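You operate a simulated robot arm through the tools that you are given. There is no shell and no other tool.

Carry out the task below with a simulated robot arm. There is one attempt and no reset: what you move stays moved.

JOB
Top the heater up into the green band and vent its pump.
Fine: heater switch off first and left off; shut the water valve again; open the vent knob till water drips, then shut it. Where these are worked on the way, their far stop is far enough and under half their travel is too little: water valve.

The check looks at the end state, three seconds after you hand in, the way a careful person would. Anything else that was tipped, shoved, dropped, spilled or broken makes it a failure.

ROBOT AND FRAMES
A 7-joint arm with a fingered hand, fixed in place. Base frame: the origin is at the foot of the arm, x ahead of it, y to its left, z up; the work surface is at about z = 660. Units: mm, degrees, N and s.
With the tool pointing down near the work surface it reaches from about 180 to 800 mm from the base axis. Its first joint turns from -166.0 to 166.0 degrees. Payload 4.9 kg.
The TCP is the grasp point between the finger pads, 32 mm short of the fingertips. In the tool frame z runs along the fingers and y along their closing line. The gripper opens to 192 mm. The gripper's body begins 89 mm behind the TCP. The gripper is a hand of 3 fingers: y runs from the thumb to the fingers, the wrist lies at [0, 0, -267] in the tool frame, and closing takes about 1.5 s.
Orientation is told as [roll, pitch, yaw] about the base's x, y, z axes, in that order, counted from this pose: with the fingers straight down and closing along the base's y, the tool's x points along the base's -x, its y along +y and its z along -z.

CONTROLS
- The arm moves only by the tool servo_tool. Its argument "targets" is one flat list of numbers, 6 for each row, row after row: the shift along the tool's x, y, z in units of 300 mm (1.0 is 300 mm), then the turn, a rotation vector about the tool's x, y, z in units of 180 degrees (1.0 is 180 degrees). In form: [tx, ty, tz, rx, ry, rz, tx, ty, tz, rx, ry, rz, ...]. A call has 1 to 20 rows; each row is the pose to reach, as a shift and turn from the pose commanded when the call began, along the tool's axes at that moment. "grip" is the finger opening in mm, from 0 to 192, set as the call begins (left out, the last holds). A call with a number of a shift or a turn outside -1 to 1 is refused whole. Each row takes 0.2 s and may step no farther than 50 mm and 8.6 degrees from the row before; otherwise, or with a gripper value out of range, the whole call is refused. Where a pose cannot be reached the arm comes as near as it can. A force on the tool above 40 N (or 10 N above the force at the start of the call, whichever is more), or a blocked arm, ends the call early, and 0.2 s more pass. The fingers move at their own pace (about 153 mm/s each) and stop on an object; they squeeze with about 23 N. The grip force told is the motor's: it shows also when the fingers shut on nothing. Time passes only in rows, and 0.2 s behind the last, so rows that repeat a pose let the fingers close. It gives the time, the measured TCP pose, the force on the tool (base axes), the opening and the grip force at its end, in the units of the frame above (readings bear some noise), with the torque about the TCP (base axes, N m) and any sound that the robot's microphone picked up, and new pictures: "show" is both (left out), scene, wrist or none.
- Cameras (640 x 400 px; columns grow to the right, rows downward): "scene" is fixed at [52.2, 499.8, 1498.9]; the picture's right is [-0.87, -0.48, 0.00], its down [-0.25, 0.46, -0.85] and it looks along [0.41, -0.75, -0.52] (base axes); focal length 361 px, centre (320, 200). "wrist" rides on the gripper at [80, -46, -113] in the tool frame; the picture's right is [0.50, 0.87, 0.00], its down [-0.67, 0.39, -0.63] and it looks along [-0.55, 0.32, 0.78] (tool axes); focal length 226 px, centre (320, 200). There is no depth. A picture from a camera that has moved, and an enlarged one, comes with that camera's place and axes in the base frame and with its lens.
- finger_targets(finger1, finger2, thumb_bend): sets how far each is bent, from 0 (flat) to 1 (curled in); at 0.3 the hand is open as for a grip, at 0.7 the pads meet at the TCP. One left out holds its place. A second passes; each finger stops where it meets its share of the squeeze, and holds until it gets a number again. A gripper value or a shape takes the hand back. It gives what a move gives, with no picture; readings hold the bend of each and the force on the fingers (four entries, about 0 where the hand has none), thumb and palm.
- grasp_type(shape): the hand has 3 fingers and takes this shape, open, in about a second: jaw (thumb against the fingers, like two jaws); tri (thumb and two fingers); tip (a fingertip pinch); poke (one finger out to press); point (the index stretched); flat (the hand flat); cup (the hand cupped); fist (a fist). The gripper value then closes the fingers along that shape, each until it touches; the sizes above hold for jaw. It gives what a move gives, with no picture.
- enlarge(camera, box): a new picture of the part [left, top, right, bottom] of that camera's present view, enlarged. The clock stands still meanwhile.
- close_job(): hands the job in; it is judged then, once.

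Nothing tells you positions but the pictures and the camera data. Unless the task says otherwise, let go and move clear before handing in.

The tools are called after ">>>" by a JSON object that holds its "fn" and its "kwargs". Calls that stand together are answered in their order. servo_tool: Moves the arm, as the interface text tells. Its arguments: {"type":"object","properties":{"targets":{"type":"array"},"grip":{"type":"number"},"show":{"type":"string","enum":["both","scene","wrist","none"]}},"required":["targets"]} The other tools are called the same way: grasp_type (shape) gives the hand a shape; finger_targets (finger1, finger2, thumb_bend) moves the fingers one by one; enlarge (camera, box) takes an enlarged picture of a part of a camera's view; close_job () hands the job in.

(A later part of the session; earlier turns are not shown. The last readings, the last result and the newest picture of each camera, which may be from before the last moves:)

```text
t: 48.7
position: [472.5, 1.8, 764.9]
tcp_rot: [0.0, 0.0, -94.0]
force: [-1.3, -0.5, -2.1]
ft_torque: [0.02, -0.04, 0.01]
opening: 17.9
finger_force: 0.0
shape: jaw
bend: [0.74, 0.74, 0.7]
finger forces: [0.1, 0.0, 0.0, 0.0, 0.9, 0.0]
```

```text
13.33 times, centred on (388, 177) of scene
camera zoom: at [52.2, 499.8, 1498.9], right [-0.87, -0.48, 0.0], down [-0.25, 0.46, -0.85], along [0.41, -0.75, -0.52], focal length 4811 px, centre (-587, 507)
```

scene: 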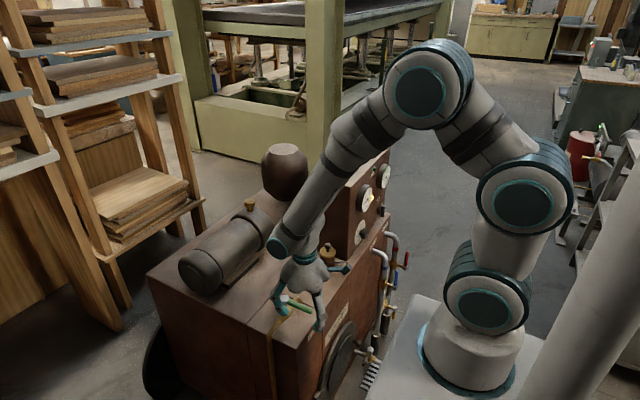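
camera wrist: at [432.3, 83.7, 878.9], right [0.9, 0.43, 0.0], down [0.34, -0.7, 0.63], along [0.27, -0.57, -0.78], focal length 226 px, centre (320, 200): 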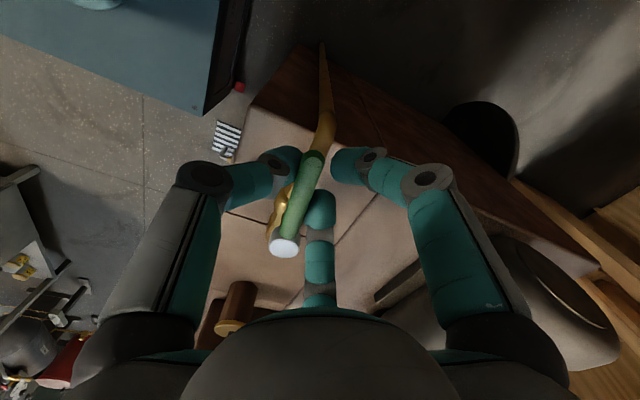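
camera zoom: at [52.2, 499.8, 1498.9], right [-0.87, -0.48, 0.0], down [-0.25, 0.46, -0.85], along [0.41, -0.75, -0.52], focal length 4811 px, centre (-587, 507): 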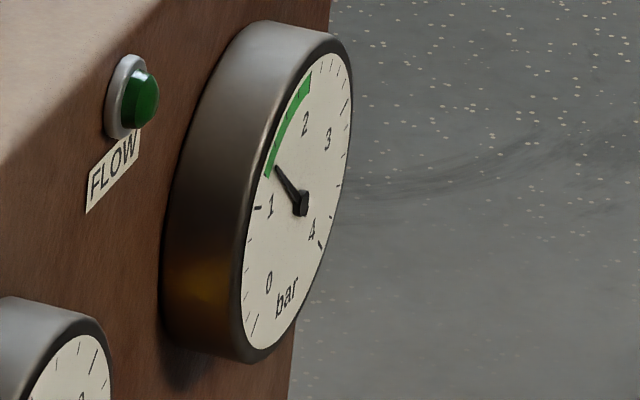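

The needle is at about 1.46 bar, inside the band, and rising about 0.05 bar/s. I'll hold about 3 s more to reach roughly mid-band, then swing the lever back.

>>> {"fn": "servo_tool", "kwargs": {"targets": [0, 0, 0, 0, 0, 0, 0, 0, 0, 0, 0, 0, 0, 0, 0, 0, 0, 0, 0, 0, 0, 0, 0, 0, 0, 0, 0, 0, 0, 0, 0, 0, 0, 0, 0, 0, 0, 0, 0, 0, 0, 0, 0, 0, 0, 0, 0, 0, 0, 0, 0, 0, 0, 0, 0, 0, 0, 0, 0, 0, 0, 0, 0, 0, 0, 0, 0, 0, 0, 0, 0, 0, 0, 0, 0, 0, 0, 0], "show": "none"}}

>>> {"fn": "enlarge", "kwargs": {"camera": "scene", "box": [378, 162, 398, 192]}}

>>> {"fn": "servo_tool", "kwargs": {"targets": [-0.0029, -0.0275, 0, 0, 0, -0.045, -0.0093, -0.0559, 0, 0, 0, -0.0894, -0.0195, -0.0831, 0, 0, 0, -0.1339, -0.0334, -0.1086, 0, 0, 0, -0.1783, -0.0508, -0.132, 0, 0, 0, -0.2228, -0.0712, -0.1527, 0, 0, 0, -0.2672, -0.0942, -0.1703, 0, 0, 0, -0.3117, -0.1196, -0.1846, 0, 0, 0, -0.3561, -0.1466, -0.1952, 0, 0, 0, -0.4006, -0.1749, -0.2019, 0, 0, 0, -0.445, -0.2038, -0.2046, 0, 0, 0, -0.4894, -0.2293, -0.2037, 0, 0, 0, -0.5283, -0.2401, -0.2024, 0, 0, 0, -0.545], "show": "wrist"}}

>>> {"fn": "enlarge", "kwargs": {"camera": "wrist", "box": [240, 110, 420, 270]}}

>>> {"fn": "enlarge", "kwargs": {"camera": "scene", "box": [378, 162, 398, 192]}}

```text
t: 51.5
position: [472.4, 1.3, 766.6]
tcp_rot: [0.0, 0.0, -94.2]
force: [-1.3, 0.6, -0.5]
ft_torque: [-0.01, 0.0, 0.01]
opening: 17.9
finger_force: 0.1
shape: jaw
bend: [0.74, 0.74, 0.7]
finger forces: [0.1, 0.0, 0.0, 0.0, 0.9, 0.2]
```

```text
13.33 times, centred on (388, 177) of scene
camera zoom: at [52.2, 499.8, 1498.9], right [-0.87, -0.48, 0.0], down [-0.25, 0.46, -0.85], along [0.41, -0.75, -0.52], focal length 4811 px, centre (-587, 507)
```

zoom: 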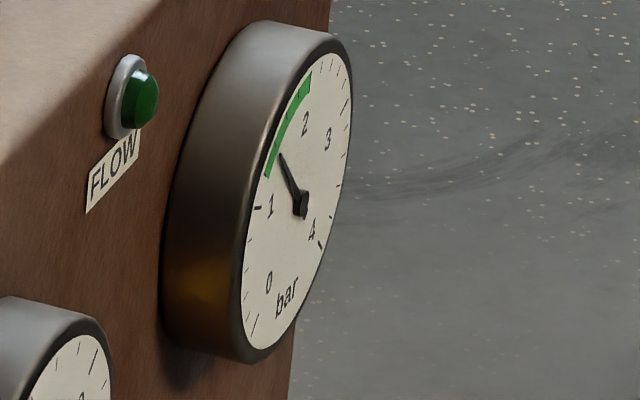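

```text
t: 54.3
position: [405.7, -65.6, 765.7]
tcp_rot: [0.0, -0.1, 4.1]
force: [2.7, 11.1, -1.5]
ft_torque: [0.16, -0.07, -0.05]
opening: 18.5
finger_force: 0.1
shape: jaw
bend: [0.61, 0.6, 0.7]
finger forces: [5.5, 4.3, 0.1, 0.0, 0.1, 0.0]
camera wrist: at [329.5, -117.4, 879.1], right [-0.56, 0.83, 0.0], down [0.64, 0.43, 0.63], along [0.52, 0.36, -0.78], focal length 226 px, centre (320, 200)
```

wrist: 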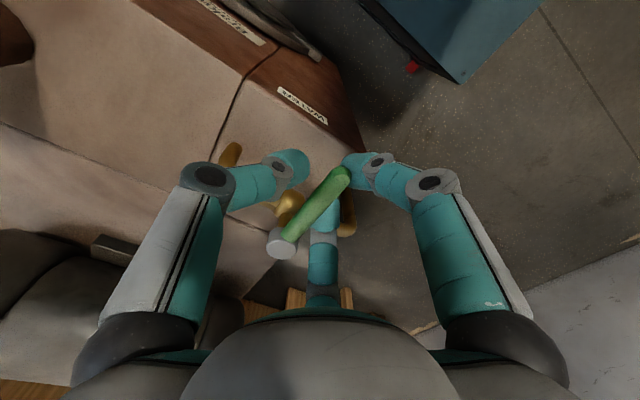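

```text
2.50 times, centred on (330, 190) of wrist
camera zoom: at [329.5, -117.4, 879.1], right [-0.56, 0.83, 0.0], down [0.64, 0.43, 0.63], along [0.52, 0.36, -0.78], focal length 565 px, centre (295, 225)
```

zoom: 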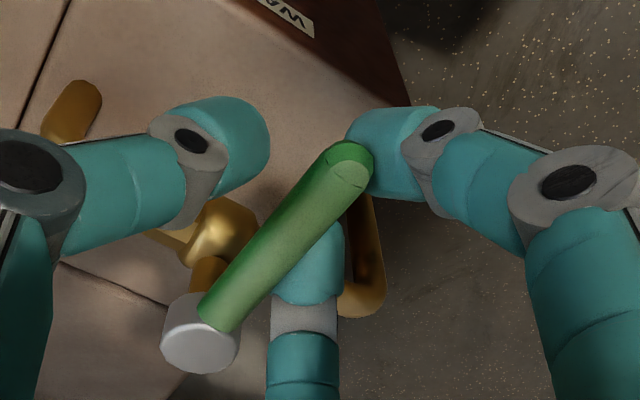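

```text
13.33 times, centred on (388, 177) of scene
camera zoom: at [52.2, 499.8, 1498.9], right [-0.87, -0.48, 0.0], down [-0.25, 0.46, -0.85], along [0.41, -0.75, -0.52], focal length 4811 px, centre (-587, 507)
```

zoom: 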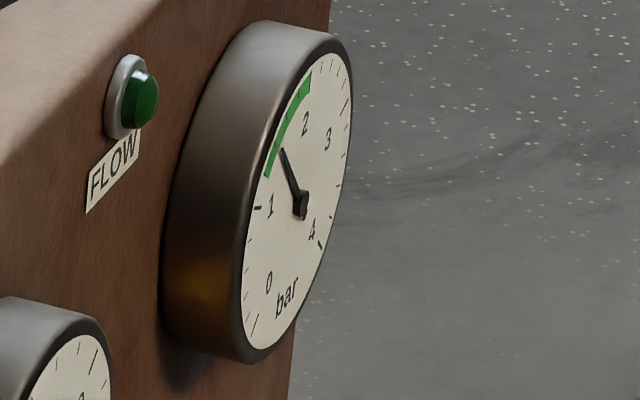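

The lever is back at its closed stop and the gauge reads about 1.62 bar, mid-band. I'll open the fingers, rise straight up off the lever and confirm it stays shut.

>>> {"fn": "servo_tool", "kwargs": {"targets": [0, 0.008, 0, 0, 0, 0, 0, 0.008, 0, 0, 0, 0, 0, 0.008, 0, 0, 0, 0, 0, 0.008, 0, 0, 0, 0, 0, 0.008, 0, 0, 0, 0], "grip": 90, "show": "none"}}

>>> {"fn": "enlarge", "kwargs": {"camera": "wrist", "box": [240, 110, 420, 270]}}

>>> {"fn": "enlarge", "kwargs": {"camera": "scene", "box": [250, 240, 350, 330]}}

```text
t: 55.5
position: [405.4, -63.3, 766.4]
tcp_rot: [0.0, 0.0, 4.0]
force: [0.1, 0.0, 0.7]
ft_torque: [0.0, 0.0, -0.01]
opening: 89.8
finger_force: 0.0
shape: jaw
bend: [0.38, 0.38, 0.7]
finger forces: [0.0, 0.0, 0.0, 0.0, 0.0, 0.1]
```

```text
2.50 times, centred on (330, 190) of wrist
camera zoom: at [329.3, -115.5, 879.3], right [-0.56, 0.83, 0.0], down [0.64, 0.43, 0.63], along [0.52, 0.35, -0.78], focal length 565 px, centre (295, 225)
```

zoom: 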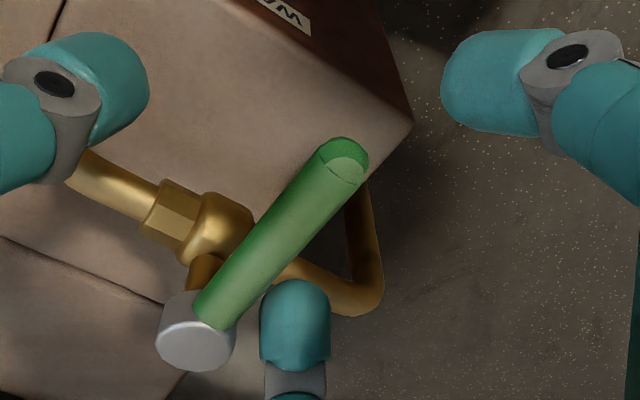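

```text
4.44 times, centred on (300, 285) of scene
camera zoom: at [52.2, 499.8, 1498.9], right [-0.87, -0.48, 0.0], down [-0.25, 0.46, -0.85], along [0.41, -0.75, -0.52], focal length 1604 px, centre (409, -178)
```

zoom: 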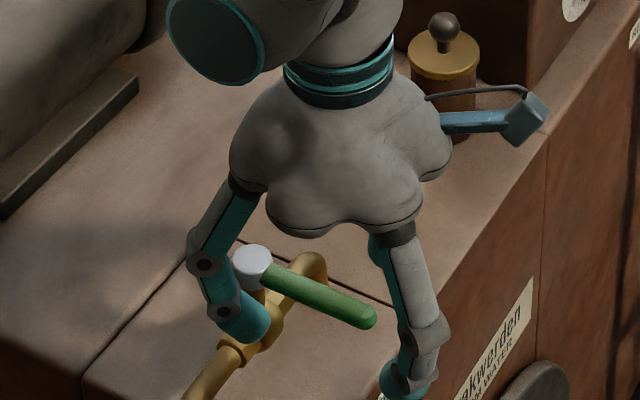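

The fingers are off and the lever stays closed. I'll rise, square the hand and travel over towards the pump's vent knob.

>>> {"fn": "servo_tool", "kwargs": {"targets": [0, 0, -0.15, 0, 0, 0, 0, 0, -0.3, 0, 0, 0, 0, 0, -0.45, 0, 0, 0.0111, 0, 0, -0.6, 0, 0, 0.0222, 0, 0, -0.75, 0, 0, 0.0222], "show": "none"}}

>>> {"fn": "servo_tool", "kwargs": {"targets": [-0.1167, -0.0925, -0.0083, 0, 0, 0, -0.2333, -0.185, -0.0167, 0, 0, 0, -0.35, -0.2775, -0.025, 0, 0, 0, -0.4667, -0.37, -0.0333, 0, 0, 0, -0.5833, -0.4625, -0.0417, 0, 0, 0, -0.7, -0.555, -0.05, 0, 0, 0, -0.8167, -0.6475, -0.0583, 0, 0, 0, -0.9333, -0.74, -0.0667, 0, 0, 0], "show": "both"}}

>>> {"fn": "enlarge", "kwargs": {"camera": "wrist", "box": [220, 80, 420, 260]}}

>>> {"fn": "enlarge", "kwargs": {"camera": "scene", "box": [378, 162, 398, 192]}}

```text
t: 56.7
position: [405.0, -63.7, 989.4]
tcp_rot: [0.0, 0.2, 0.0]
force: [-0.7, -0.1, -0.4]
ft_torque: [-0.01, -0.03, -0.06]
opening: 89.7
finger_force: 0.0
shape: jaw
bend: [0.38, 0.38, 0.7]
finger forces: [0.0, 0.0, 0.0, 0.1, 0.1, 0.1]
```

```text
t: 58.5
position: [690.2, -288.3, 1010.5]
tcp_rot: [0.2, 0.0, 0.1]
force: [-0.4, -1.0, 0.5]
ft_torque: [-0.02, -0.01, 0.01]
opening: 89.7
finger_force: 0.0
shape: jaw
bend: [0.38, 0.38, 0.7]
finger forces: [0.0, 0.1, 0.0, 0.0, 0.1, 0.1]
camera wrist: at [610.6, -334.3, 1123.2], right [-0.5, 0.87, 0.0], down [0.67, 0.39, 0.63], along [0.55, 0.32, -0.78], focal length 226 px, centre (320, 200)
```

scene: 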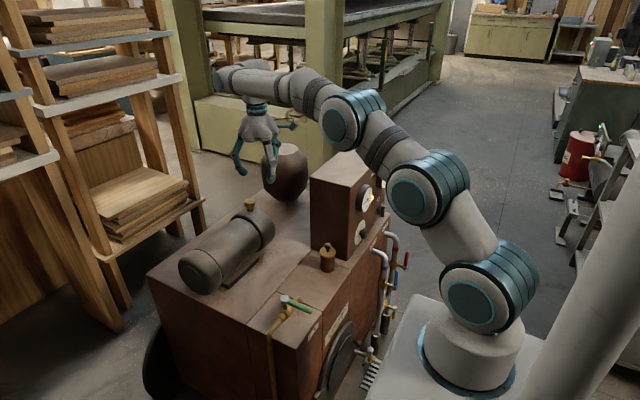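
wrist: 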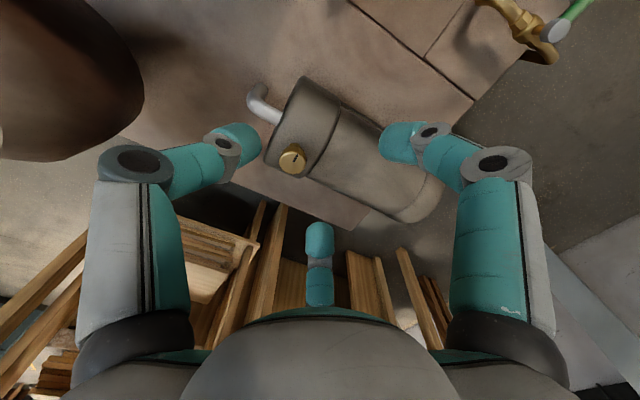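

```text
2.22 times, centred on (320, 170) of wrist
camera zoom: at [610.6, -334.3, 1123.2], right [-0.5, 0.87, 0.0], down [0.67, 0.39, 0.63], along [0.55, 0.32, -0.78], focal length 502 px, centre (320, 267)
```

zoom: 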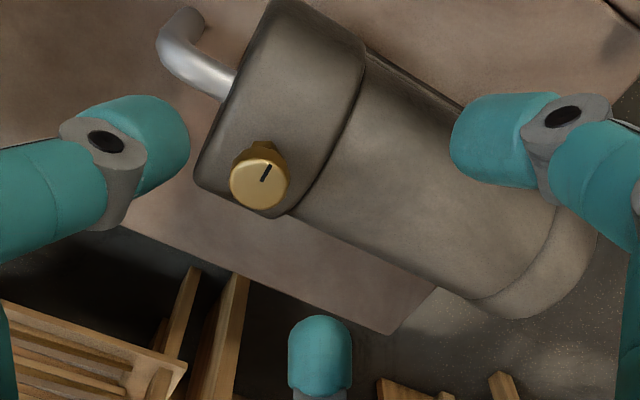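

```text
13.33 times, centred on (388, 177) of scene
camera zoom: at [52.2, 499.8, 1498.9], right [-0.87, -0.48, 0.0], down [-0.25, 0.46, -0.85], along [0.41, -0.75, -0.52], focal length 4811 px, centre (-587, 507)
```

zoom: 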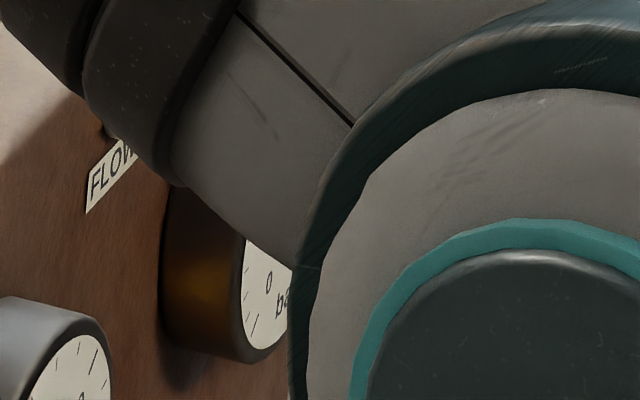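

I place the vent knob's top at about (760,-290,860), about 36 mm across, and the black mark gives me its angle. I'll try to get straight above it with the hand pointing down, to test the reach.

>>> {"fn": "servo_tool", "kwargs": {"targets": [-0.0781, -0.0013, 0.0889, 0, 0, 0, -0.1562, -0.0027, 0.1778, 0, 0, 0, -0.2343, -0.004, 0.2667, 0, 0, 0], "show": "both"}}

>>> {"fn": "enlarge", "kwargs": {"camera": "wrist", "box": [240, 120, 400, 260]}}

>>> {"fn": "enlarge", "kwargs": {"camera": "scene", "box": [210, 140, 310, 230]}}

```text
t: 59.3
position: [749.1, -287.4, 942.9]
tcp_rot: [-0.1, -0.2, 0.0]
force: [-0.1, -0.1, 4.7]
ft_torque: [-0.02, 0.05, 0.02]
opening: 90.1
finger_force: 0.0
shape: jaw
bend: [0.38, 0.38, 0.7]
finger forces: [0.0, 0.0, 0.1, 0.0, 0.0, 0.1]
out of reach, approached as far as the arm can: row 3
camera wrist: at [668.0, -332.7, 1055.2], right [-0.5, 0.87, 0.0], down [0.67, 0.39, 0.63], along [0.55, 0.32, -0.77], focal length 226 px, centre (320, 200)
```

scene: 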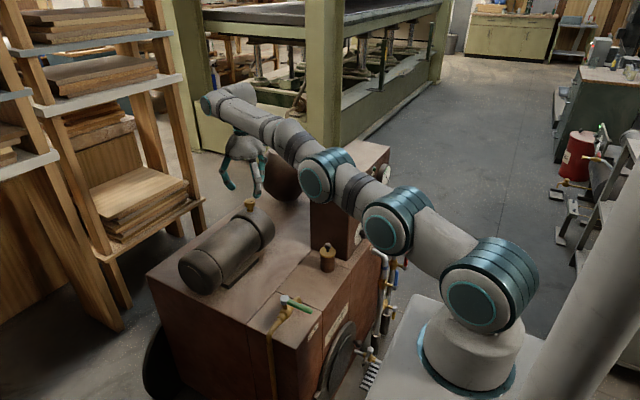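
wrist: 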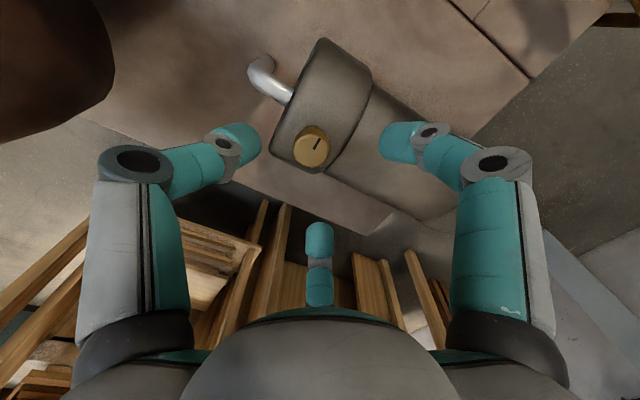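

```text
2.86 times, centred on (320, 190) of wrist
camera zoom: at [668.0, -332.7, 1055.2], right [-0.5, 0.87, 0.0], down [0.67, 0.39, 0.63], along [0.55, 0.32, -0.77], focal length 646 px, centre (320, 229)
```

zoom: 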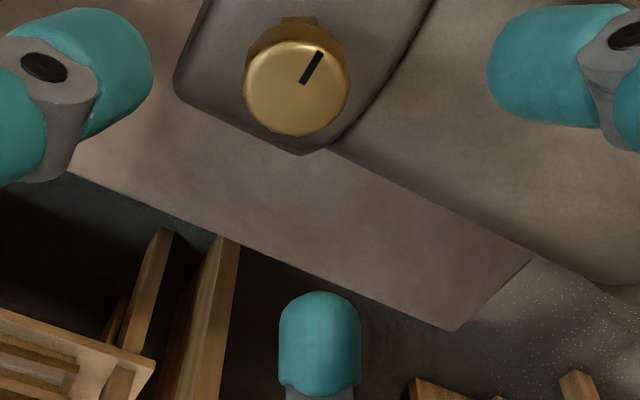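

```text
4.44 times, centred on (260, 185) of scene
camera zoom: at [52.2, 499.8, 1498.9], right [-0.87, -0.48, 0.0], down [-0.25, 0.46, -0.85], along [0.41, -0.75, -0.52], focal length 1604 px, centre (587, 267)
```

zoom: 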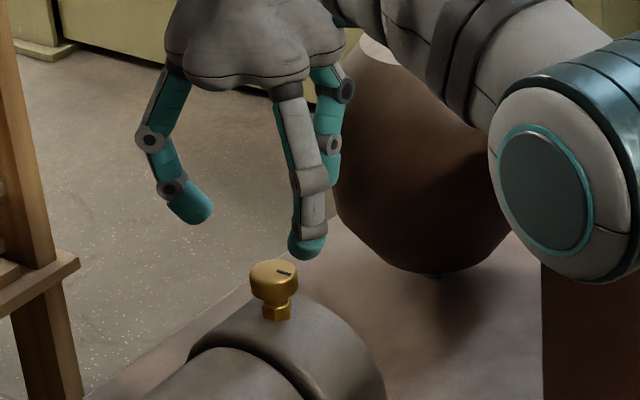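

Pointing exactly straight down, the arm runs out of reach about 12 mm short. Leaning the hand about 6° outward will gain enough, and spinning about the tool's own axis should still turn the knob. I'll apply the tilt and centre above the knob.

>>> {"fn": "servo_tool", "kwargs": {"targets": [0, 0, 0, 0.0059, -0.0156, 0, 0, 0, 0, 0.0119, -0.0312, 0, -0.0303, -0.004, 0.0267, 0.0119, -0.0312, 0, -0.0303, -0.004, 0.0267, 0.0119, -0.0312, 0], "show": "wrist"}}

>>> {"fn": "enlarge", "kwargs": {"camera": "wrist", "box": [240, 120, 400, 260]}}

>>> {"fn": "enlarge", "kwargs": {"camera": "scene", "box": [210, 140, 310, 230]}}

```text
t: 60.3
position: [755.6, -285.4, 931.9]
tcp_rot: [-2.0, -5.5, 0.1]
force: [-0.1, 1.0, -0.4]
ft_torque: [0.01, -0.02, -0.01]
opening: 90.2
finger_force: 0.0
shape: jaw
bend: [0.38, 0.38, 0.7]
finger forces: [0.1, 0.0, 0.0, 0.0, 0.1, 0.1]
out of reach, approached as far as the arm can: row 1, 2
camera wrist: at [665.0, -329.1, 1036.8], right [-0.5, 0.86, -0.08], down [0.61, 0.41, 0.68], along [0.62, 0.29, -0.73], focal length 226 px, centre (320, 200)
```

wrist: 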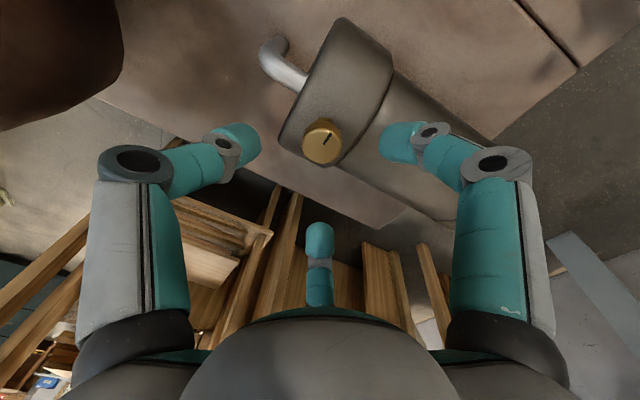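

```text
2.86 times, centred on (320, 190) of wrist
camera zoom: at [665.0, -329.1, 1036.8], right [-0.5, 0.86, -0.08], down [0.61, 0.41, 0.68], along [0.62, 0.29, -0.73], focal length 646 px, centre (320, 229)
```

zoom: 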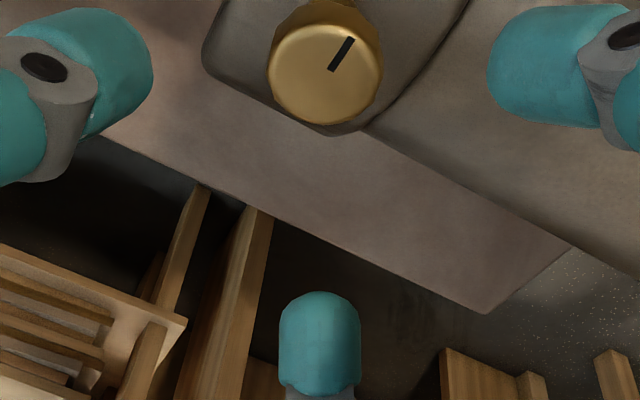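

```text
4.44 times, centred on (260, 185) of scene
camera zoom: at [52.2, 499.8, 1498.9], right [-0.87, -0.48, 0.0], down [-0.25, 0.46, -0.85], along [0.41, -0.75, -0.52], focal length 1604 px, centre (587, 267)
```

zoom: 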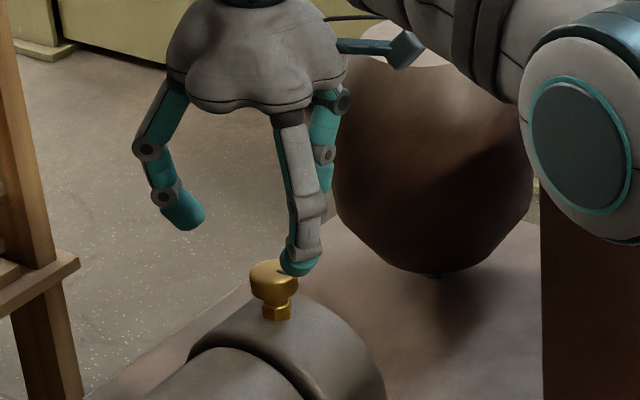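

The tool axis is now leaning 6° and nearly over the knob, whose centre I refine to (758,-290) with its top at 860. I'll centre it and pre-wind the wrist by 60° so there is room to turn the knob open.

>>> {"fn": "servo_tool", "kwargs": {"targets": [-0.0013, -0.0123, 0, 0, 0, 0.0417, -0.0013, -0.0123, 0, 0, 0, 0.0833, -0.0013, -0.0123, 0, 0, 0, 0.125, -0.0013, -0.0123, 0, 0, 0, 0.1667, -0.0013, -0.0123, 0, 0, 0, 0.2083, -0.0013, -0.0123, 0, 0, 0, 0.25, -0.0013, -0.0123, 0, 0, 0, 0.2917, -0.0013, -0.0123, 0, 0, 0, 0.3333], "show": "wrist"}}

>>> {"fn": "enlarge", "kwargs": {"camera": "wrist", "box": [240, 100, 400, 240]}}

>>> {"fn": "enlarge", "kwargs": {"camera": "scene", "box": [210, 140, 310, 230]}}

```text
t: 62.1
position: [755.1, -289.5, 931.9]
tcp_rot: [3.8, -4.6, -60.2]
force: [-0.3, 0.5, -1.1]
ft_torque: [0.01, 0.01, -0.01]
opening: 89.8
finger_force: 0.2
shape: jaw
bend: [0.38, 0.38, 0.7]
finger forces: [0.0, 0.0, 0.0, 0.1, 0.0, 0.0]
camera wrist: at [664.0, -239.4, 1034.7], right [0.5, 0.87, 0.02], down [0.61, -0.36, 0.71], along [0.62, -0.34, -0.71], focal length 226 px, centre (320, 200)
```

wrist: 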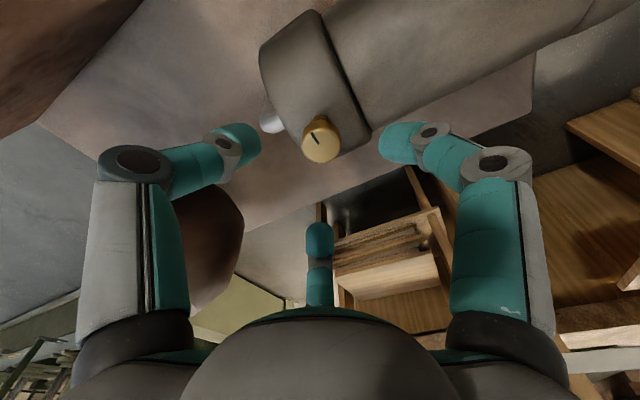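

```text
2.86 times, centred on (320, 170) of wrist
camera zoom: at [664.0, -239.4, 1034.7], right [0.5, 0.87, 0.02], down [0.61, -0.36, 0.71], along [0.62, -0.34, -0.71], focal length 646 px, centre (320, 286)
```

zoom: 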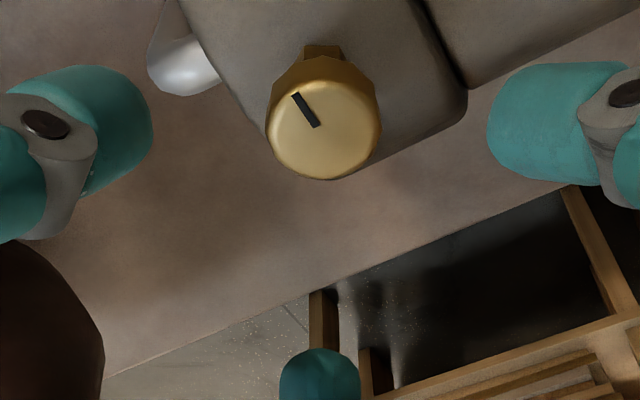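

```text
4.44 times, centred on (260, 185) of scene
camera zoom: at [52.2, 499.8, 1498.9], right [-0.87, -0.48, 0.0], down [-0.25, 0.46, -0.85], along [0.41, -0.75, -0.52], focal length 1604 px, centre (587, 267)
```

zoom: 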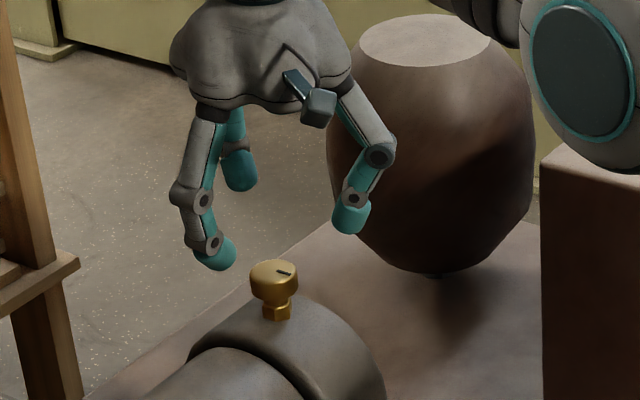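

The spin worked and the knob stays centred under the palm. I'll lower about 56 mm so the open digits surround the knob with the tips still above the pump body, and check before gripping.

>>> {"fn": "servo_tool", "kwargs": {"targets": [0.0057, -0.0032, 0.0619, 0, 0, 0, 0.0114, -0.0064, 0.1238, 0, 0, 0, 0.0172, -0.0096, 0.1857, 0, 0, 0], "show": "wrist"}}

>>> {"fn": "enlarge", "kwargs": {"camera": "wrist", "box": [220, 100, 420, 260]}}

>>> {"fn": "enlarge", "kwargs": {"camera": "scene", "box": [215, 160, 295, 230]}}

```text
t: 62.9
position: [756.0, -287.9, 877.9]
tcp_rot: [3.8, -4.7, -60.1]
force: [1.2, -0.3, 0.0]
ft_torque: [0.0, 0.02, 0.01]
opening: 89.9
finger_force: 0.0
shape: jaw
bend: [0.38, 0.38, 0.7]
finger forces: [0.1, 0.0, 0.0, 0.1, 0.0, 0.1]
camera wrist: at [665.1, -237.6, 980.2], right [0.5, 0.87, 0.02], down [0.61, -0.36, 0.71], along [0.62, -0.34, -0.71], focal length 226 px, centre (320, 200)
```

wrist: 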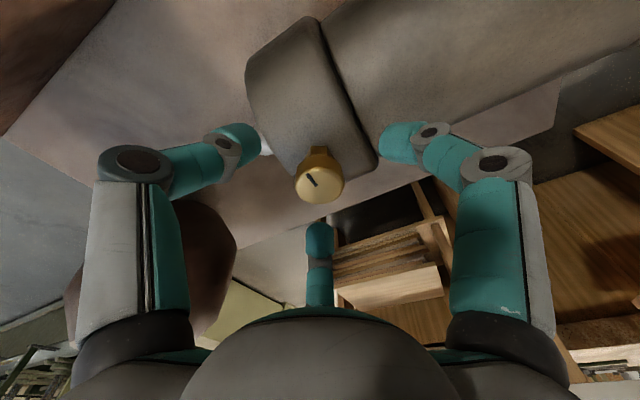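

```text
2.50 times, centred on (320, 180) of wrist
camera zoom: at [665.1, -237.6, 980.2], right [0.5, 0.87, 0.02], down [0.61, -0.36, 0.71], along [0.62, -0.34, -0.71], focal length 565 px, centre (320, 250)
```

zoom: 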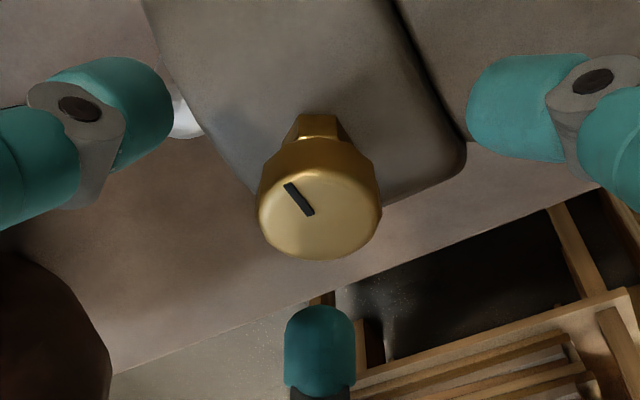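

```text
5.71 times, centred on (255, 195) of scene
camera zoom: at [52.2, 499.8, 1498.9], right [-0.87, -0.48, 0.0], down [-0.25, 0.46, -0.85], along [0.41, -0.75, -0.52], focal length 2062 px, centre (691, 229)
```

zoom: 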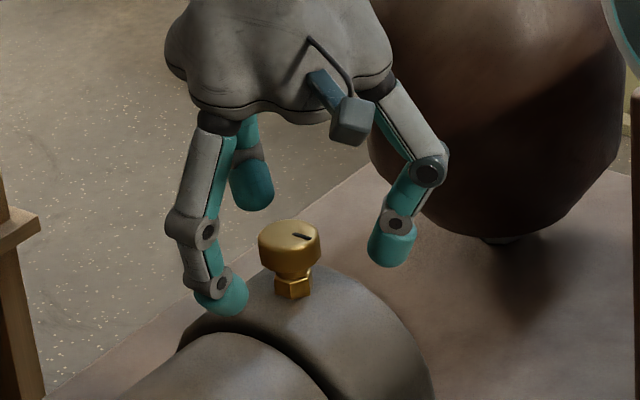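

The knob is centred among the three digits and the tips are level with its side. I'll close on it gently and check the grip.

>>> {"fn": "servo_tool", "kwargs": {"targets": [0, 0, 0, 0, 0, 0, 0, 0, 0, 0, 0, 0, 0, 0, 0, 0, 0, 0, 0, 0, 0, 0, 0, 0, 0, 0, 0, 0, 0, 0], "grip": 0, "show": "wrist"}}

>>> {"fn": "enlarge", "kwargs": {"camera": "wrist", "box": [220, 100, 420, 260]}}

>>> {"fn": "enlarge", "kwargs": {"camera": "scene", "box": [215, 160, 295, 230]}}

```text
t: 64.1
position: [756.0, -287.3, 876.5]
tcp_rot: [3.8, -4.5, -60.0]
force: [1.3, 0.1, -3.5]
ft_torque: [-0.01, 0.05, 0.02]
opening: 29.3
finger_force: 23.2
shape: jaw
bend: [0.76, 0.77, 0.7]
finger forces: [19.6, 20.4, 0.1, 0.0, 20.0, 0.0]
camera wrist: at [665.0, -237.7, 979.6], right [0.5, 0.87, 0.02], down [0.61, -0.36, 0.71], along [0.62, -0.34, -0.71], focal length 226 px, centre (320, 200)
```

wrist: 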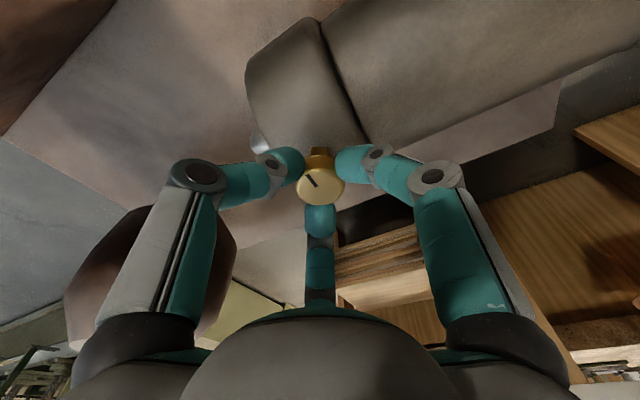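

```text
2.50 times, centred on (320, 180) of wrist
camera zoom: at [665.0, -237.7, 979.6], right [0.5, 0.87, 0.02], down [0.61, -0.36, 0.71], along [0.62, -0.34, -0.71], focal length 565 px, centre (320, 250)
```

zoom: 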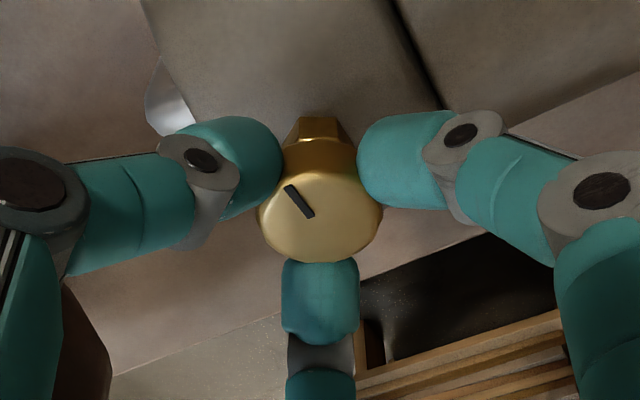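

```text
5.71 times, centred on (255, 195) of scene
camera zoom: at [52.2, 499.8, 1498.9], right [-0.87, -0.48, 0.0], down [-0.25, 0.46, -0.85], along [0.41, -0.75, -0.52], focal length 2062 px, centre (691, 229)
```

zoom: 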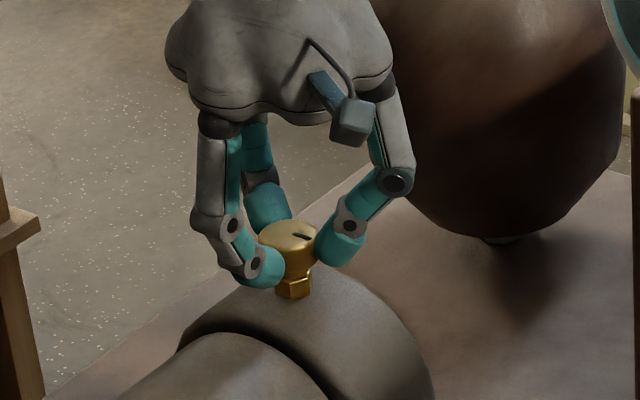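

The grip is balanced at about 20 N per digit with almost no net load. I'll try a small 15° counter-clockwise turn (seen from above) first, to see whether the knob follows.

>>> {"fn": "servo_tool", "kwargs": {"targets": [0, 0, 0, 0, 0, -0.0417, 0, 0, 0, 0, 0, -0.0833], "show": "none"}}

>>> {"fn": "enlarge", "kwargs": {"camera": "wrist", "box": [220, 100, 420, 260]}}

>>> {"fn": "enlarge", "kwargs": {"camera": "scene", "box": [215, 160, 295, 230]}}

```text
t: 64.7
position: [755.1, -288.4, 876.2]
tcp_rot: [2.5, -5.3, -45.0]
force: [0.3, 5.1, -3.0]
ft_torque: [0.27, 0.03, -0.05]
opening: 29.2
finger_force: 23.3
shape: jaw
bend: [0.76, 0.77, 0.7]
finger forces: [22.3, 20.6, 0.0, 0.0, 18.7, 0.0]
```

```text
2.50 times, centred on (320, 180) of wrist
camera zoom: at [655.4, -261.0, 979.5], right [0.26, 0.97, -0.01], down [0.68, -0.18, 0.71], along [0.68, -0.19, -0.71], focal length 565 px, centre (320, 250)
```

zoom: 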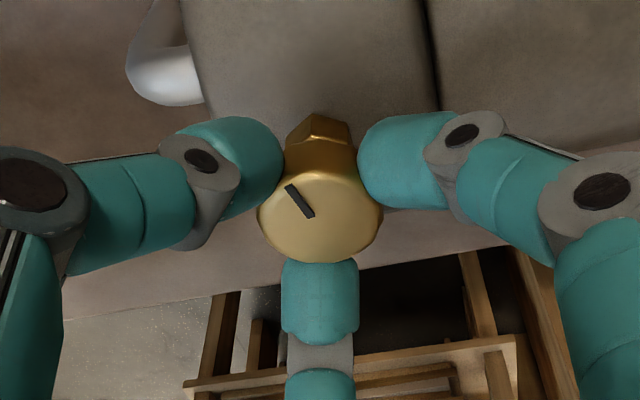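

```text
5.71 times, centred on (255, 195) of scene
camera zoom: at [52.2, 499.8, 1498.9], right [-0.87, -0.48, 0.0], down [-0.25, 0.46, -0.85], along [0.41, -0.75, -0.52], focal length 2062 px, centre (691, 229)
```

zoom: 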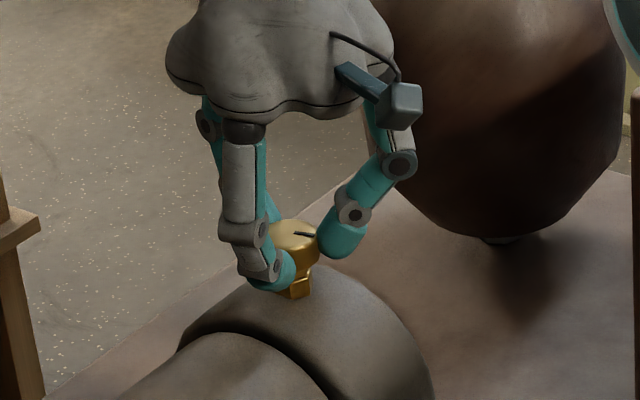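

The knob turns with the hand in the counter-clockwise direction. I'll continue 30° at a time, watching for drips and listening.

>>> {"fn": "servo_tool", "kwargs": {"targets": [0, 0, 0, 0, 0, -0.0417, 0, 0, 0, 0, 0, -0.0833, 0, 0, 0, 0, 0, -0.125, 0, 0, 0, 0, 0, -0.1667], "show": "none"}}

>>> {"fn": "enlarge", "kwargs": {"camera": "wrist", "box": [220, 100, 420, 260]}}

>>> {"fn": "enlarge", "kwargs": {"camera": "scene", "box": [215, 160, 295, 230]}}

```text
t: 65.7
position: [755.2, -288.2, 876.8]
tcp_rot: [-0.6, -6.0, -14.9]
force: [-2.3, 3.3, 0.2]
ft_torque: [0.32, 0.05, -0.04]
opening: 29.4
finger_force: 22.7
shape: jaw
bend: [0.76, 0.77, 0.7]
finger forces: [22.9, 22.1, 0.0, 0.0, 19.4, 0.0]
```

```text
2.50 times, centred on (320, 180) of wrist
camera zoom: at [654.8, -309.3, 980.7], right [-0.26, 0.96, -0.06], down [0.68, 0.23, 0.69], along [0.68, 0.14, -0.72], focal length 565 px, centre (320, 250)
```

zoom: 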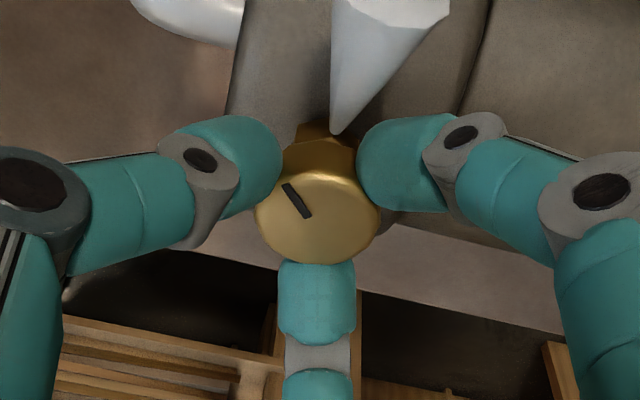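

```text
5.71 times, centred on (255, 195) of scene
camera zoom: at [52.2, 499.8, 1498.9], right [-0.87, -0.48, 0.0], down [-0.25, 0.46, -0.85], along [0.41, -0.75, -0.52], focal length 2062 px, centre (691, 229)
```

zoom: 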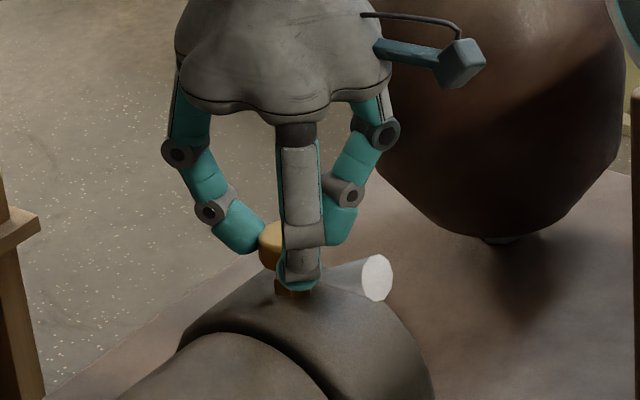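

A white jet has appeared at the vent, so air is escaping. I'll hold the knob here and check every second or so until it turns to water.

>>> {"fn": "servo_tool", "kwargs": {"targets": [0, 0, 0, 0, 0, 0, 0, 0, 0, 0, 0, 0, 0, 0, 0, 0, 0, 0, 0, 0, 0, 0, 0, 0], "show": "none"}}

>>> {"fn": "enlarge", "kwargs": {"camera": "wrist", "box": [220, 60, 420, 220]}}

>>> {"fn": "enlarge", "kwargs": {"camera": "scene", "box": [215, 160, 295, 230]}}

>>> {"fn": "enlarge", "kwargs": {"camera": "scene", "box": [345, 150, 405, 220]}}

```text
t: 66.7
position: [754.8, -288.6, 877.1]
tcp_rot: [-0.6, -6.0, -14.8]
force: [0.5, 1.7, 2.1]
ft_torque: [0.23, -0.06, 0.02]
opening: 29.3
finger_force: 22.8
shape: jaw
bend: [0.76, 0.77, 0.7]
finger forces: [22.4, 22.7, 0.0, 0.0, 20.3, 0.1]
```

```text
2.50 times, centred on (320, 140) of wrist
camera zoom: at [654.7, -309.1, 980.6], right [-0.26, 0.96, -0.06], down [0.68, 0.23, 0.69], along [0.68, 0.14, -0.72], focal length 565 px, centre (320, 350)
```

zoom: 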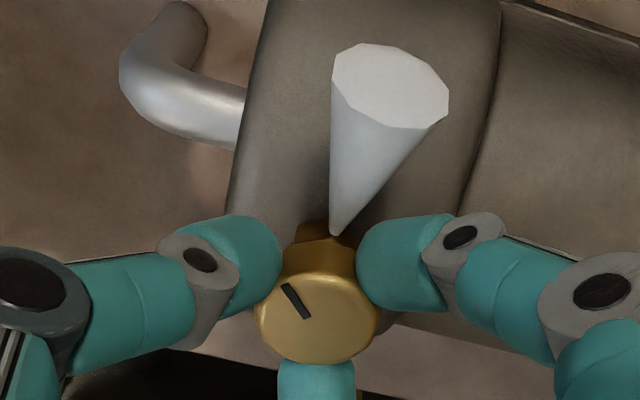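

```text
5.71 times, centred on (255, 195) of scene
camera zoom: at [52.2, 499.8, 1498.9], right [-0.87, -0.48, 0.0], down [-0.25, 0.46, -0.85], along [0.41, -0.75, -0.52], focal length 2062 px, centre (691, 229)
```

zoom: 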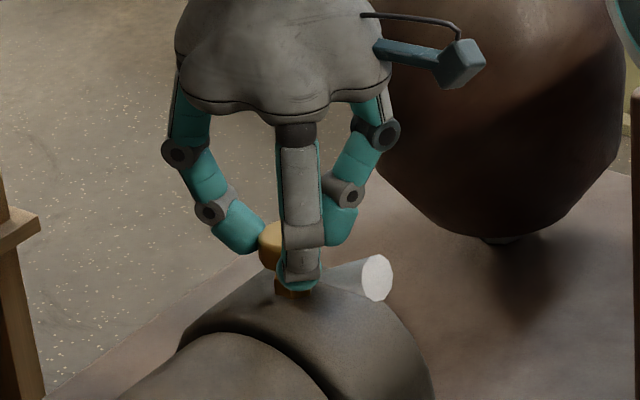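

```text
5.71 times, centred on (375, 185) of scene
camera zoom: at [52.2, 499.8, 1498.9], right [-0.87, -0.48, 0.0], down [-0.25, 0.46, -0.85], along [0.41, -0.75, -0.52], focal length 2062 px, centre (6, 286)
```

zoom: 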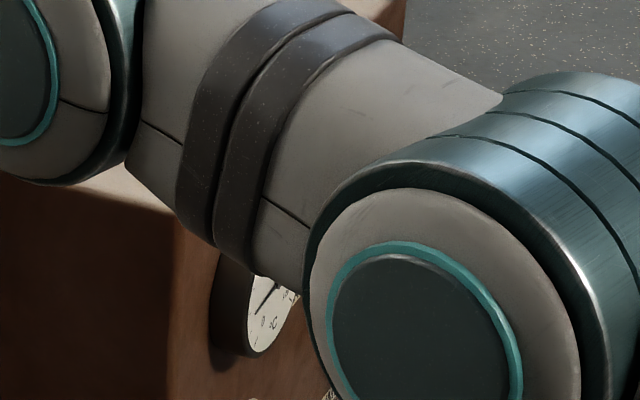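

It is still an air jet. I'll keep the vent open and check again every 2 s.

>>> {"fn": "servo_tool", "kwargs": {"targets": [0, 0, 0, 0, 0, 0, 0, 0, 0, 0, 0, 0, 0, 0, 0, 0, 0, 0, 0, 0, 0, 0, 0, 0, 0, 0, 0, 0, 0, 0, 0, 0, 0, 0, 0, 0, 0, 0, 0, 0, 0, 0, 0, 0, 0, 0, 0, 0, 0, 0, 0, 0, 0, 0], "show": "none"}}

>>> {"fn": "enlarge", "kwargs": {"camera": "wrist", "box": [220, 60, 420, 220]}}

>>> {"fn": "servo_tool", "kwargs": {"targets": [0, 0, 0, 0, 0, 0, 0, 0, 0, 0, 0, 0, 0, 0, 0, 0, 0, 0, 0, 0, 0, 0, 0, 0, 0, 0, 0, 0, 0, 0, 0, 0, 0, 0, 0, 0, 0, 0, 0, 0, 0, 0, 0, 0, 0, 0, 0, 0, 0, 0, 0, 0, 0, 0], "show": "none"}}

>>> {"fn": "enlarge", "kwargs": {"camera": "wrist", "box": [220, 60, 420, 220]}}

```text
t: 68.7
position: [754.4, -288.2, 876.1]
tcp_rot: [-0.6, -6.0, -15.0]
force: [1.7, 0.5, 4.6]
ft_torque: [0.23, -0.09, 0.0]
opening: 29.6
finger_force: 22.9
shape: jaw
bend: [0.76, 0.77, 0.7]
finger forces: [22.0, 23.5, 0.1, 0.1, 21.1, 0.0]
```

```text
2.50 times, centred on (320, 140) of wrist
camera zoom: at [654.6, -309.0, 980.5], right [-0.26, 0.96, -0.06], down [0.68, 0.23, 0.69], along [0.68, 0.14, -0.72], focal length 565 px, centre (320, 350)
```

zoom: 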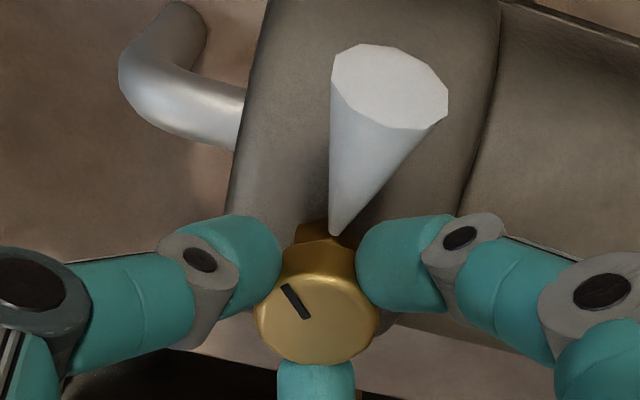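

```text
t: 70.7
position: [754.3, -289.0, 875.6]
tcp_rot: [-0.7, -6.0, -14.9]
force: [1.8, 0.2, 6.1]
ft_torque: [0.21, -0.09, 0.0]
opening: 29.6
finger_force: 22.8
shape: jaw
bend: [0.76, 0.77, 0.7]
finger forces: [22.1, 23.9, 0.0, 0.0, 21.4, 0.0]
```

```text
2.50 times, centred on (320, 140) of wrist
camera zoom: at [654.6, -309.0, 980.4], right [-0.26, 0.96, -0.06], down [0.68, 0.23, 0.69], along [0.68, 0.14, -0.72], focal length 565 px, centre (320, 350)
```

zoom: 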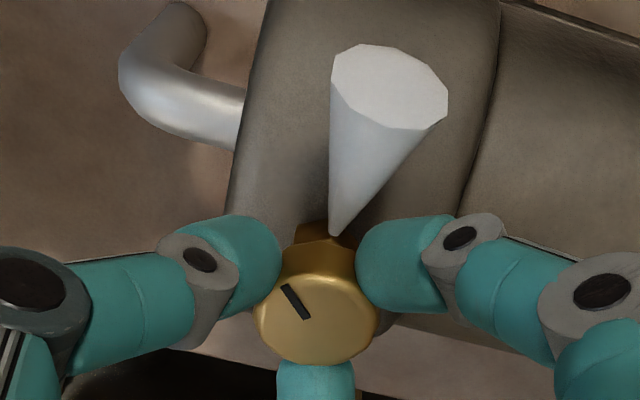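

It's still air. I'll hold on and keep checking.

>>> {"fn": "servo_tool", "kwargs": {"targets": [0, 0, 0, 0, 0, 0, 0, 0, 0, 0, 0, 0, 0, 0, 0, 0, 0, 0, 0, 0, 0, 0, 0, 0, 0, 0, 0, 0, 0, 0, 0, 0, 0, 0, 0, 0, 0, 0, 0, 0, 0, 0, 0, 0, 0, 0, 0, 0, 0, 0, 0, 0, 0, 0], "show": "none"}}

>>> {"fn": "enlarge", "kwargs": {"camera": "wrist", "box": [220, 60, 420, 220]}}

>>> {"fn": "servo_tool", "kwargs": {"targets": [0, 0, 0, 0, 0, 0, 0, 0, 0, 0, 0, 0, 0, 0, 0, 0, 0, 0, 0, 0, 0, 0, 0, 0, 0, 0, 0, 0, 0, 0, 0, 0, 0, 0, 0, 0, 0, 0, 0, 0, 0, 0, 0, 0, 0, 0, 0, 0, 0, 0, 0, 0, 0, 0], "show": "none"}}

>>> {"fn": "enlarge", "kwargs": {"camera": "wrist", "box": [220, 60, 420, 220]}}

```text
t: 72.7
position: [754.8, -287.7, 876.3]
tcp_rot: [-0.6, -6.0, -14.9]
force: [1.2, 0.3, 5.9]
ft_torque: [0.23, -0.09, 0.04]
opening: 29.4
finger_force: 23.5
shape: jaw
bend: [0.76, 0.77, 0.7]
finger forces: [22.0, 24.0, 0.1, 0.0, 21.4, 0.0]
```

```text
2.50 times, centred on (320, 140) of wrist
camera zoom: at [654.6, -309.0, 980.4], right [-0.26, 0.96, -0.06], down [0.68, 0.23, 0.69], along [0.68, 0.14, -0.72], focal length 565 px, centre (320, 350)
```

zoom: 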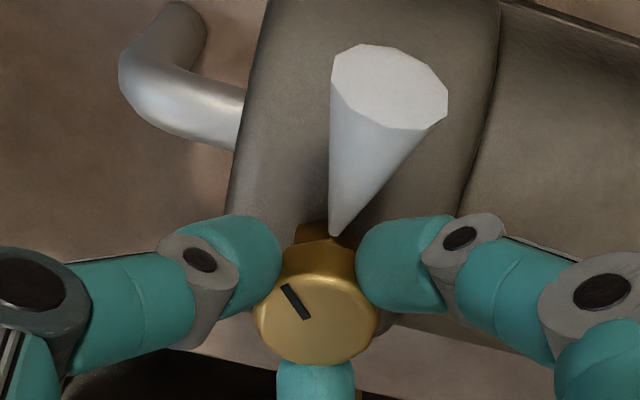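

```text
t: 74.7
position: [753.5, -289.4, 875.3]
tcp_rot: [-0.7, -6.0, -14.9]
force: [1.6, -0.3, 5.8]
ft_torque: [0.24, -0.12, -0.01]
opening: 29.6
finger_force: 23.7
shape: jaw
bend: [0.76, 0.77, 0.7]
finger forces: [22.0, 24.0, 0.0, 0.0, 21.5, 0.0]
```

```text
2.50 times, centred on (320, 140) of wrist
camera zoom: at [654.6, -309.0, 980.4], right [-0.26, 0.96, -0.06], down [0.68, 0.23, 0.69], along [0.68, 0.14, -0.72], focal length 565 px, centre (320, 350)
```

zoom: 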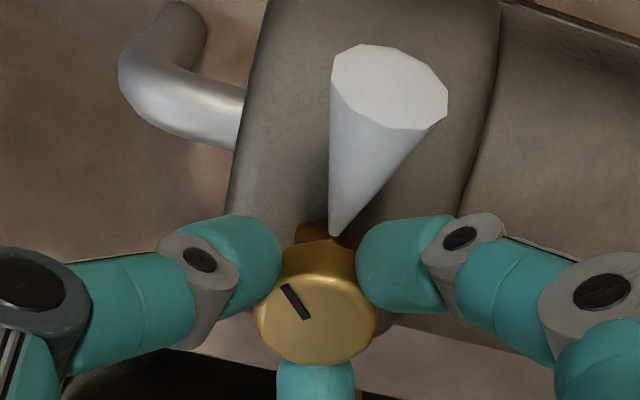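

After 9 s it is still air, so the opening is probably slow. I'll open it another 30° and check more often.

>>> {"fn": "servo_tool", "kwargs": {"targets": [0, 0, 0, 0, 0, -0.0417, 0, 0, 0, 0, 0, -0.0833, 0, 0, 0, 0, 0, -0.125, 0, 0, 0, 0, 0, -0.1667], "show": "none"}}

>>> {"fn": "enlarge", "kwargs": {"camera": "wrist", "box": [220, 40, 440, 220]}}

>>> {"fn": "servo_tool", "kwargs": {"targets": [0, 0, 0, 0, 0, 0, 0, 0, 0, 0, 0, 0, 0, 0, 0, 0, 0, 0, 0, 0, 0, 0, 0, 0], "show": "none"}}

>>> {"fn": "enlarge", "kwargs": {"camera": "wrist", "box": [220, 40, 440, 220]}}

```text
t: 75.7
position: [755.1, -290.0, 876.8]
tcp_rot: [-3.5, -4.7, 15.3]
force: [-2.8, -4.3, 5.5]
ft_torque: [0.18, 0.03, -0.06]
opening: 29.5
finger_force: 22.5
shape: jaw
bend: [0.76, 0.77, 0.7]
finger forces: [22.1, 23.4, 0.1, 0.1, 23.9, 0.1]
```

```text
2.22 times, centred on (330, 130) of wrist
camera zoom: at [678.9, -350.8, 984.3], right [-0.7, 0.7, -0.09], down [0.48, 0.57, 0.66], along [0.52, 0.42, -0.74], focal length 502 px, centre (298, 356)
```

zoom: 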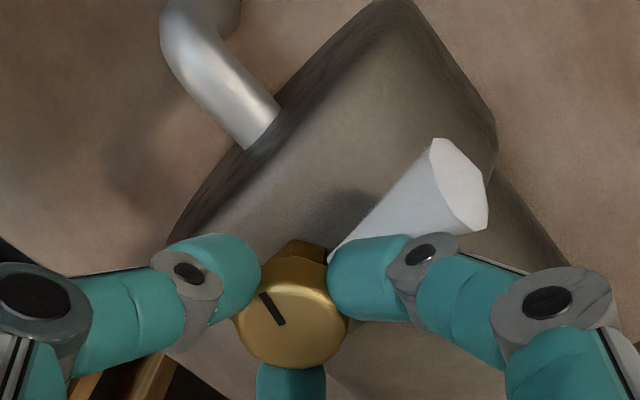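

```text
t: 76.7
position: [754.6, -288.9, 876.5]
tcp_rot: [-3.5, -4.8, 15.2]
force: [-2.8, -4.5, 3.4]
ft_torque: [0.1, 0.1, -0.05]
opening: 29.5
finger_force: 23.0
shape: jaw
bend: [0.76, 0.77, 0.7]
finger forces: [22.1, 21.9, 0.0, 0.0, 24.2, 0.1]
```

```text
2.22 times, centred on (330, 130) of wrist
camera zoom: at [678.8, -350.4, 984.4], right [-0.7, 0.7, -0.09], down [0.49, 0.57, 0.66], along [0.52, 0.42, -0.74], focal length 502 px, centre (298, 356)
```

zoom: 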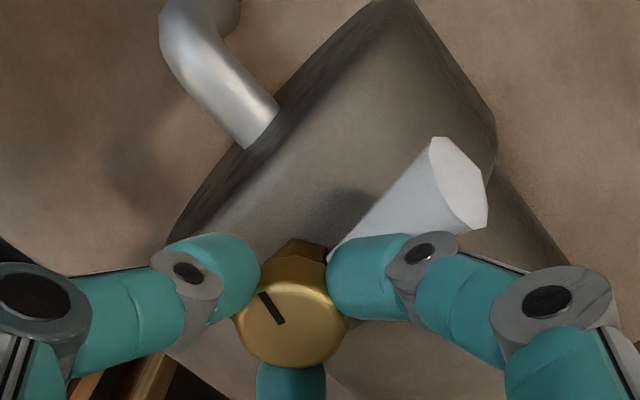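

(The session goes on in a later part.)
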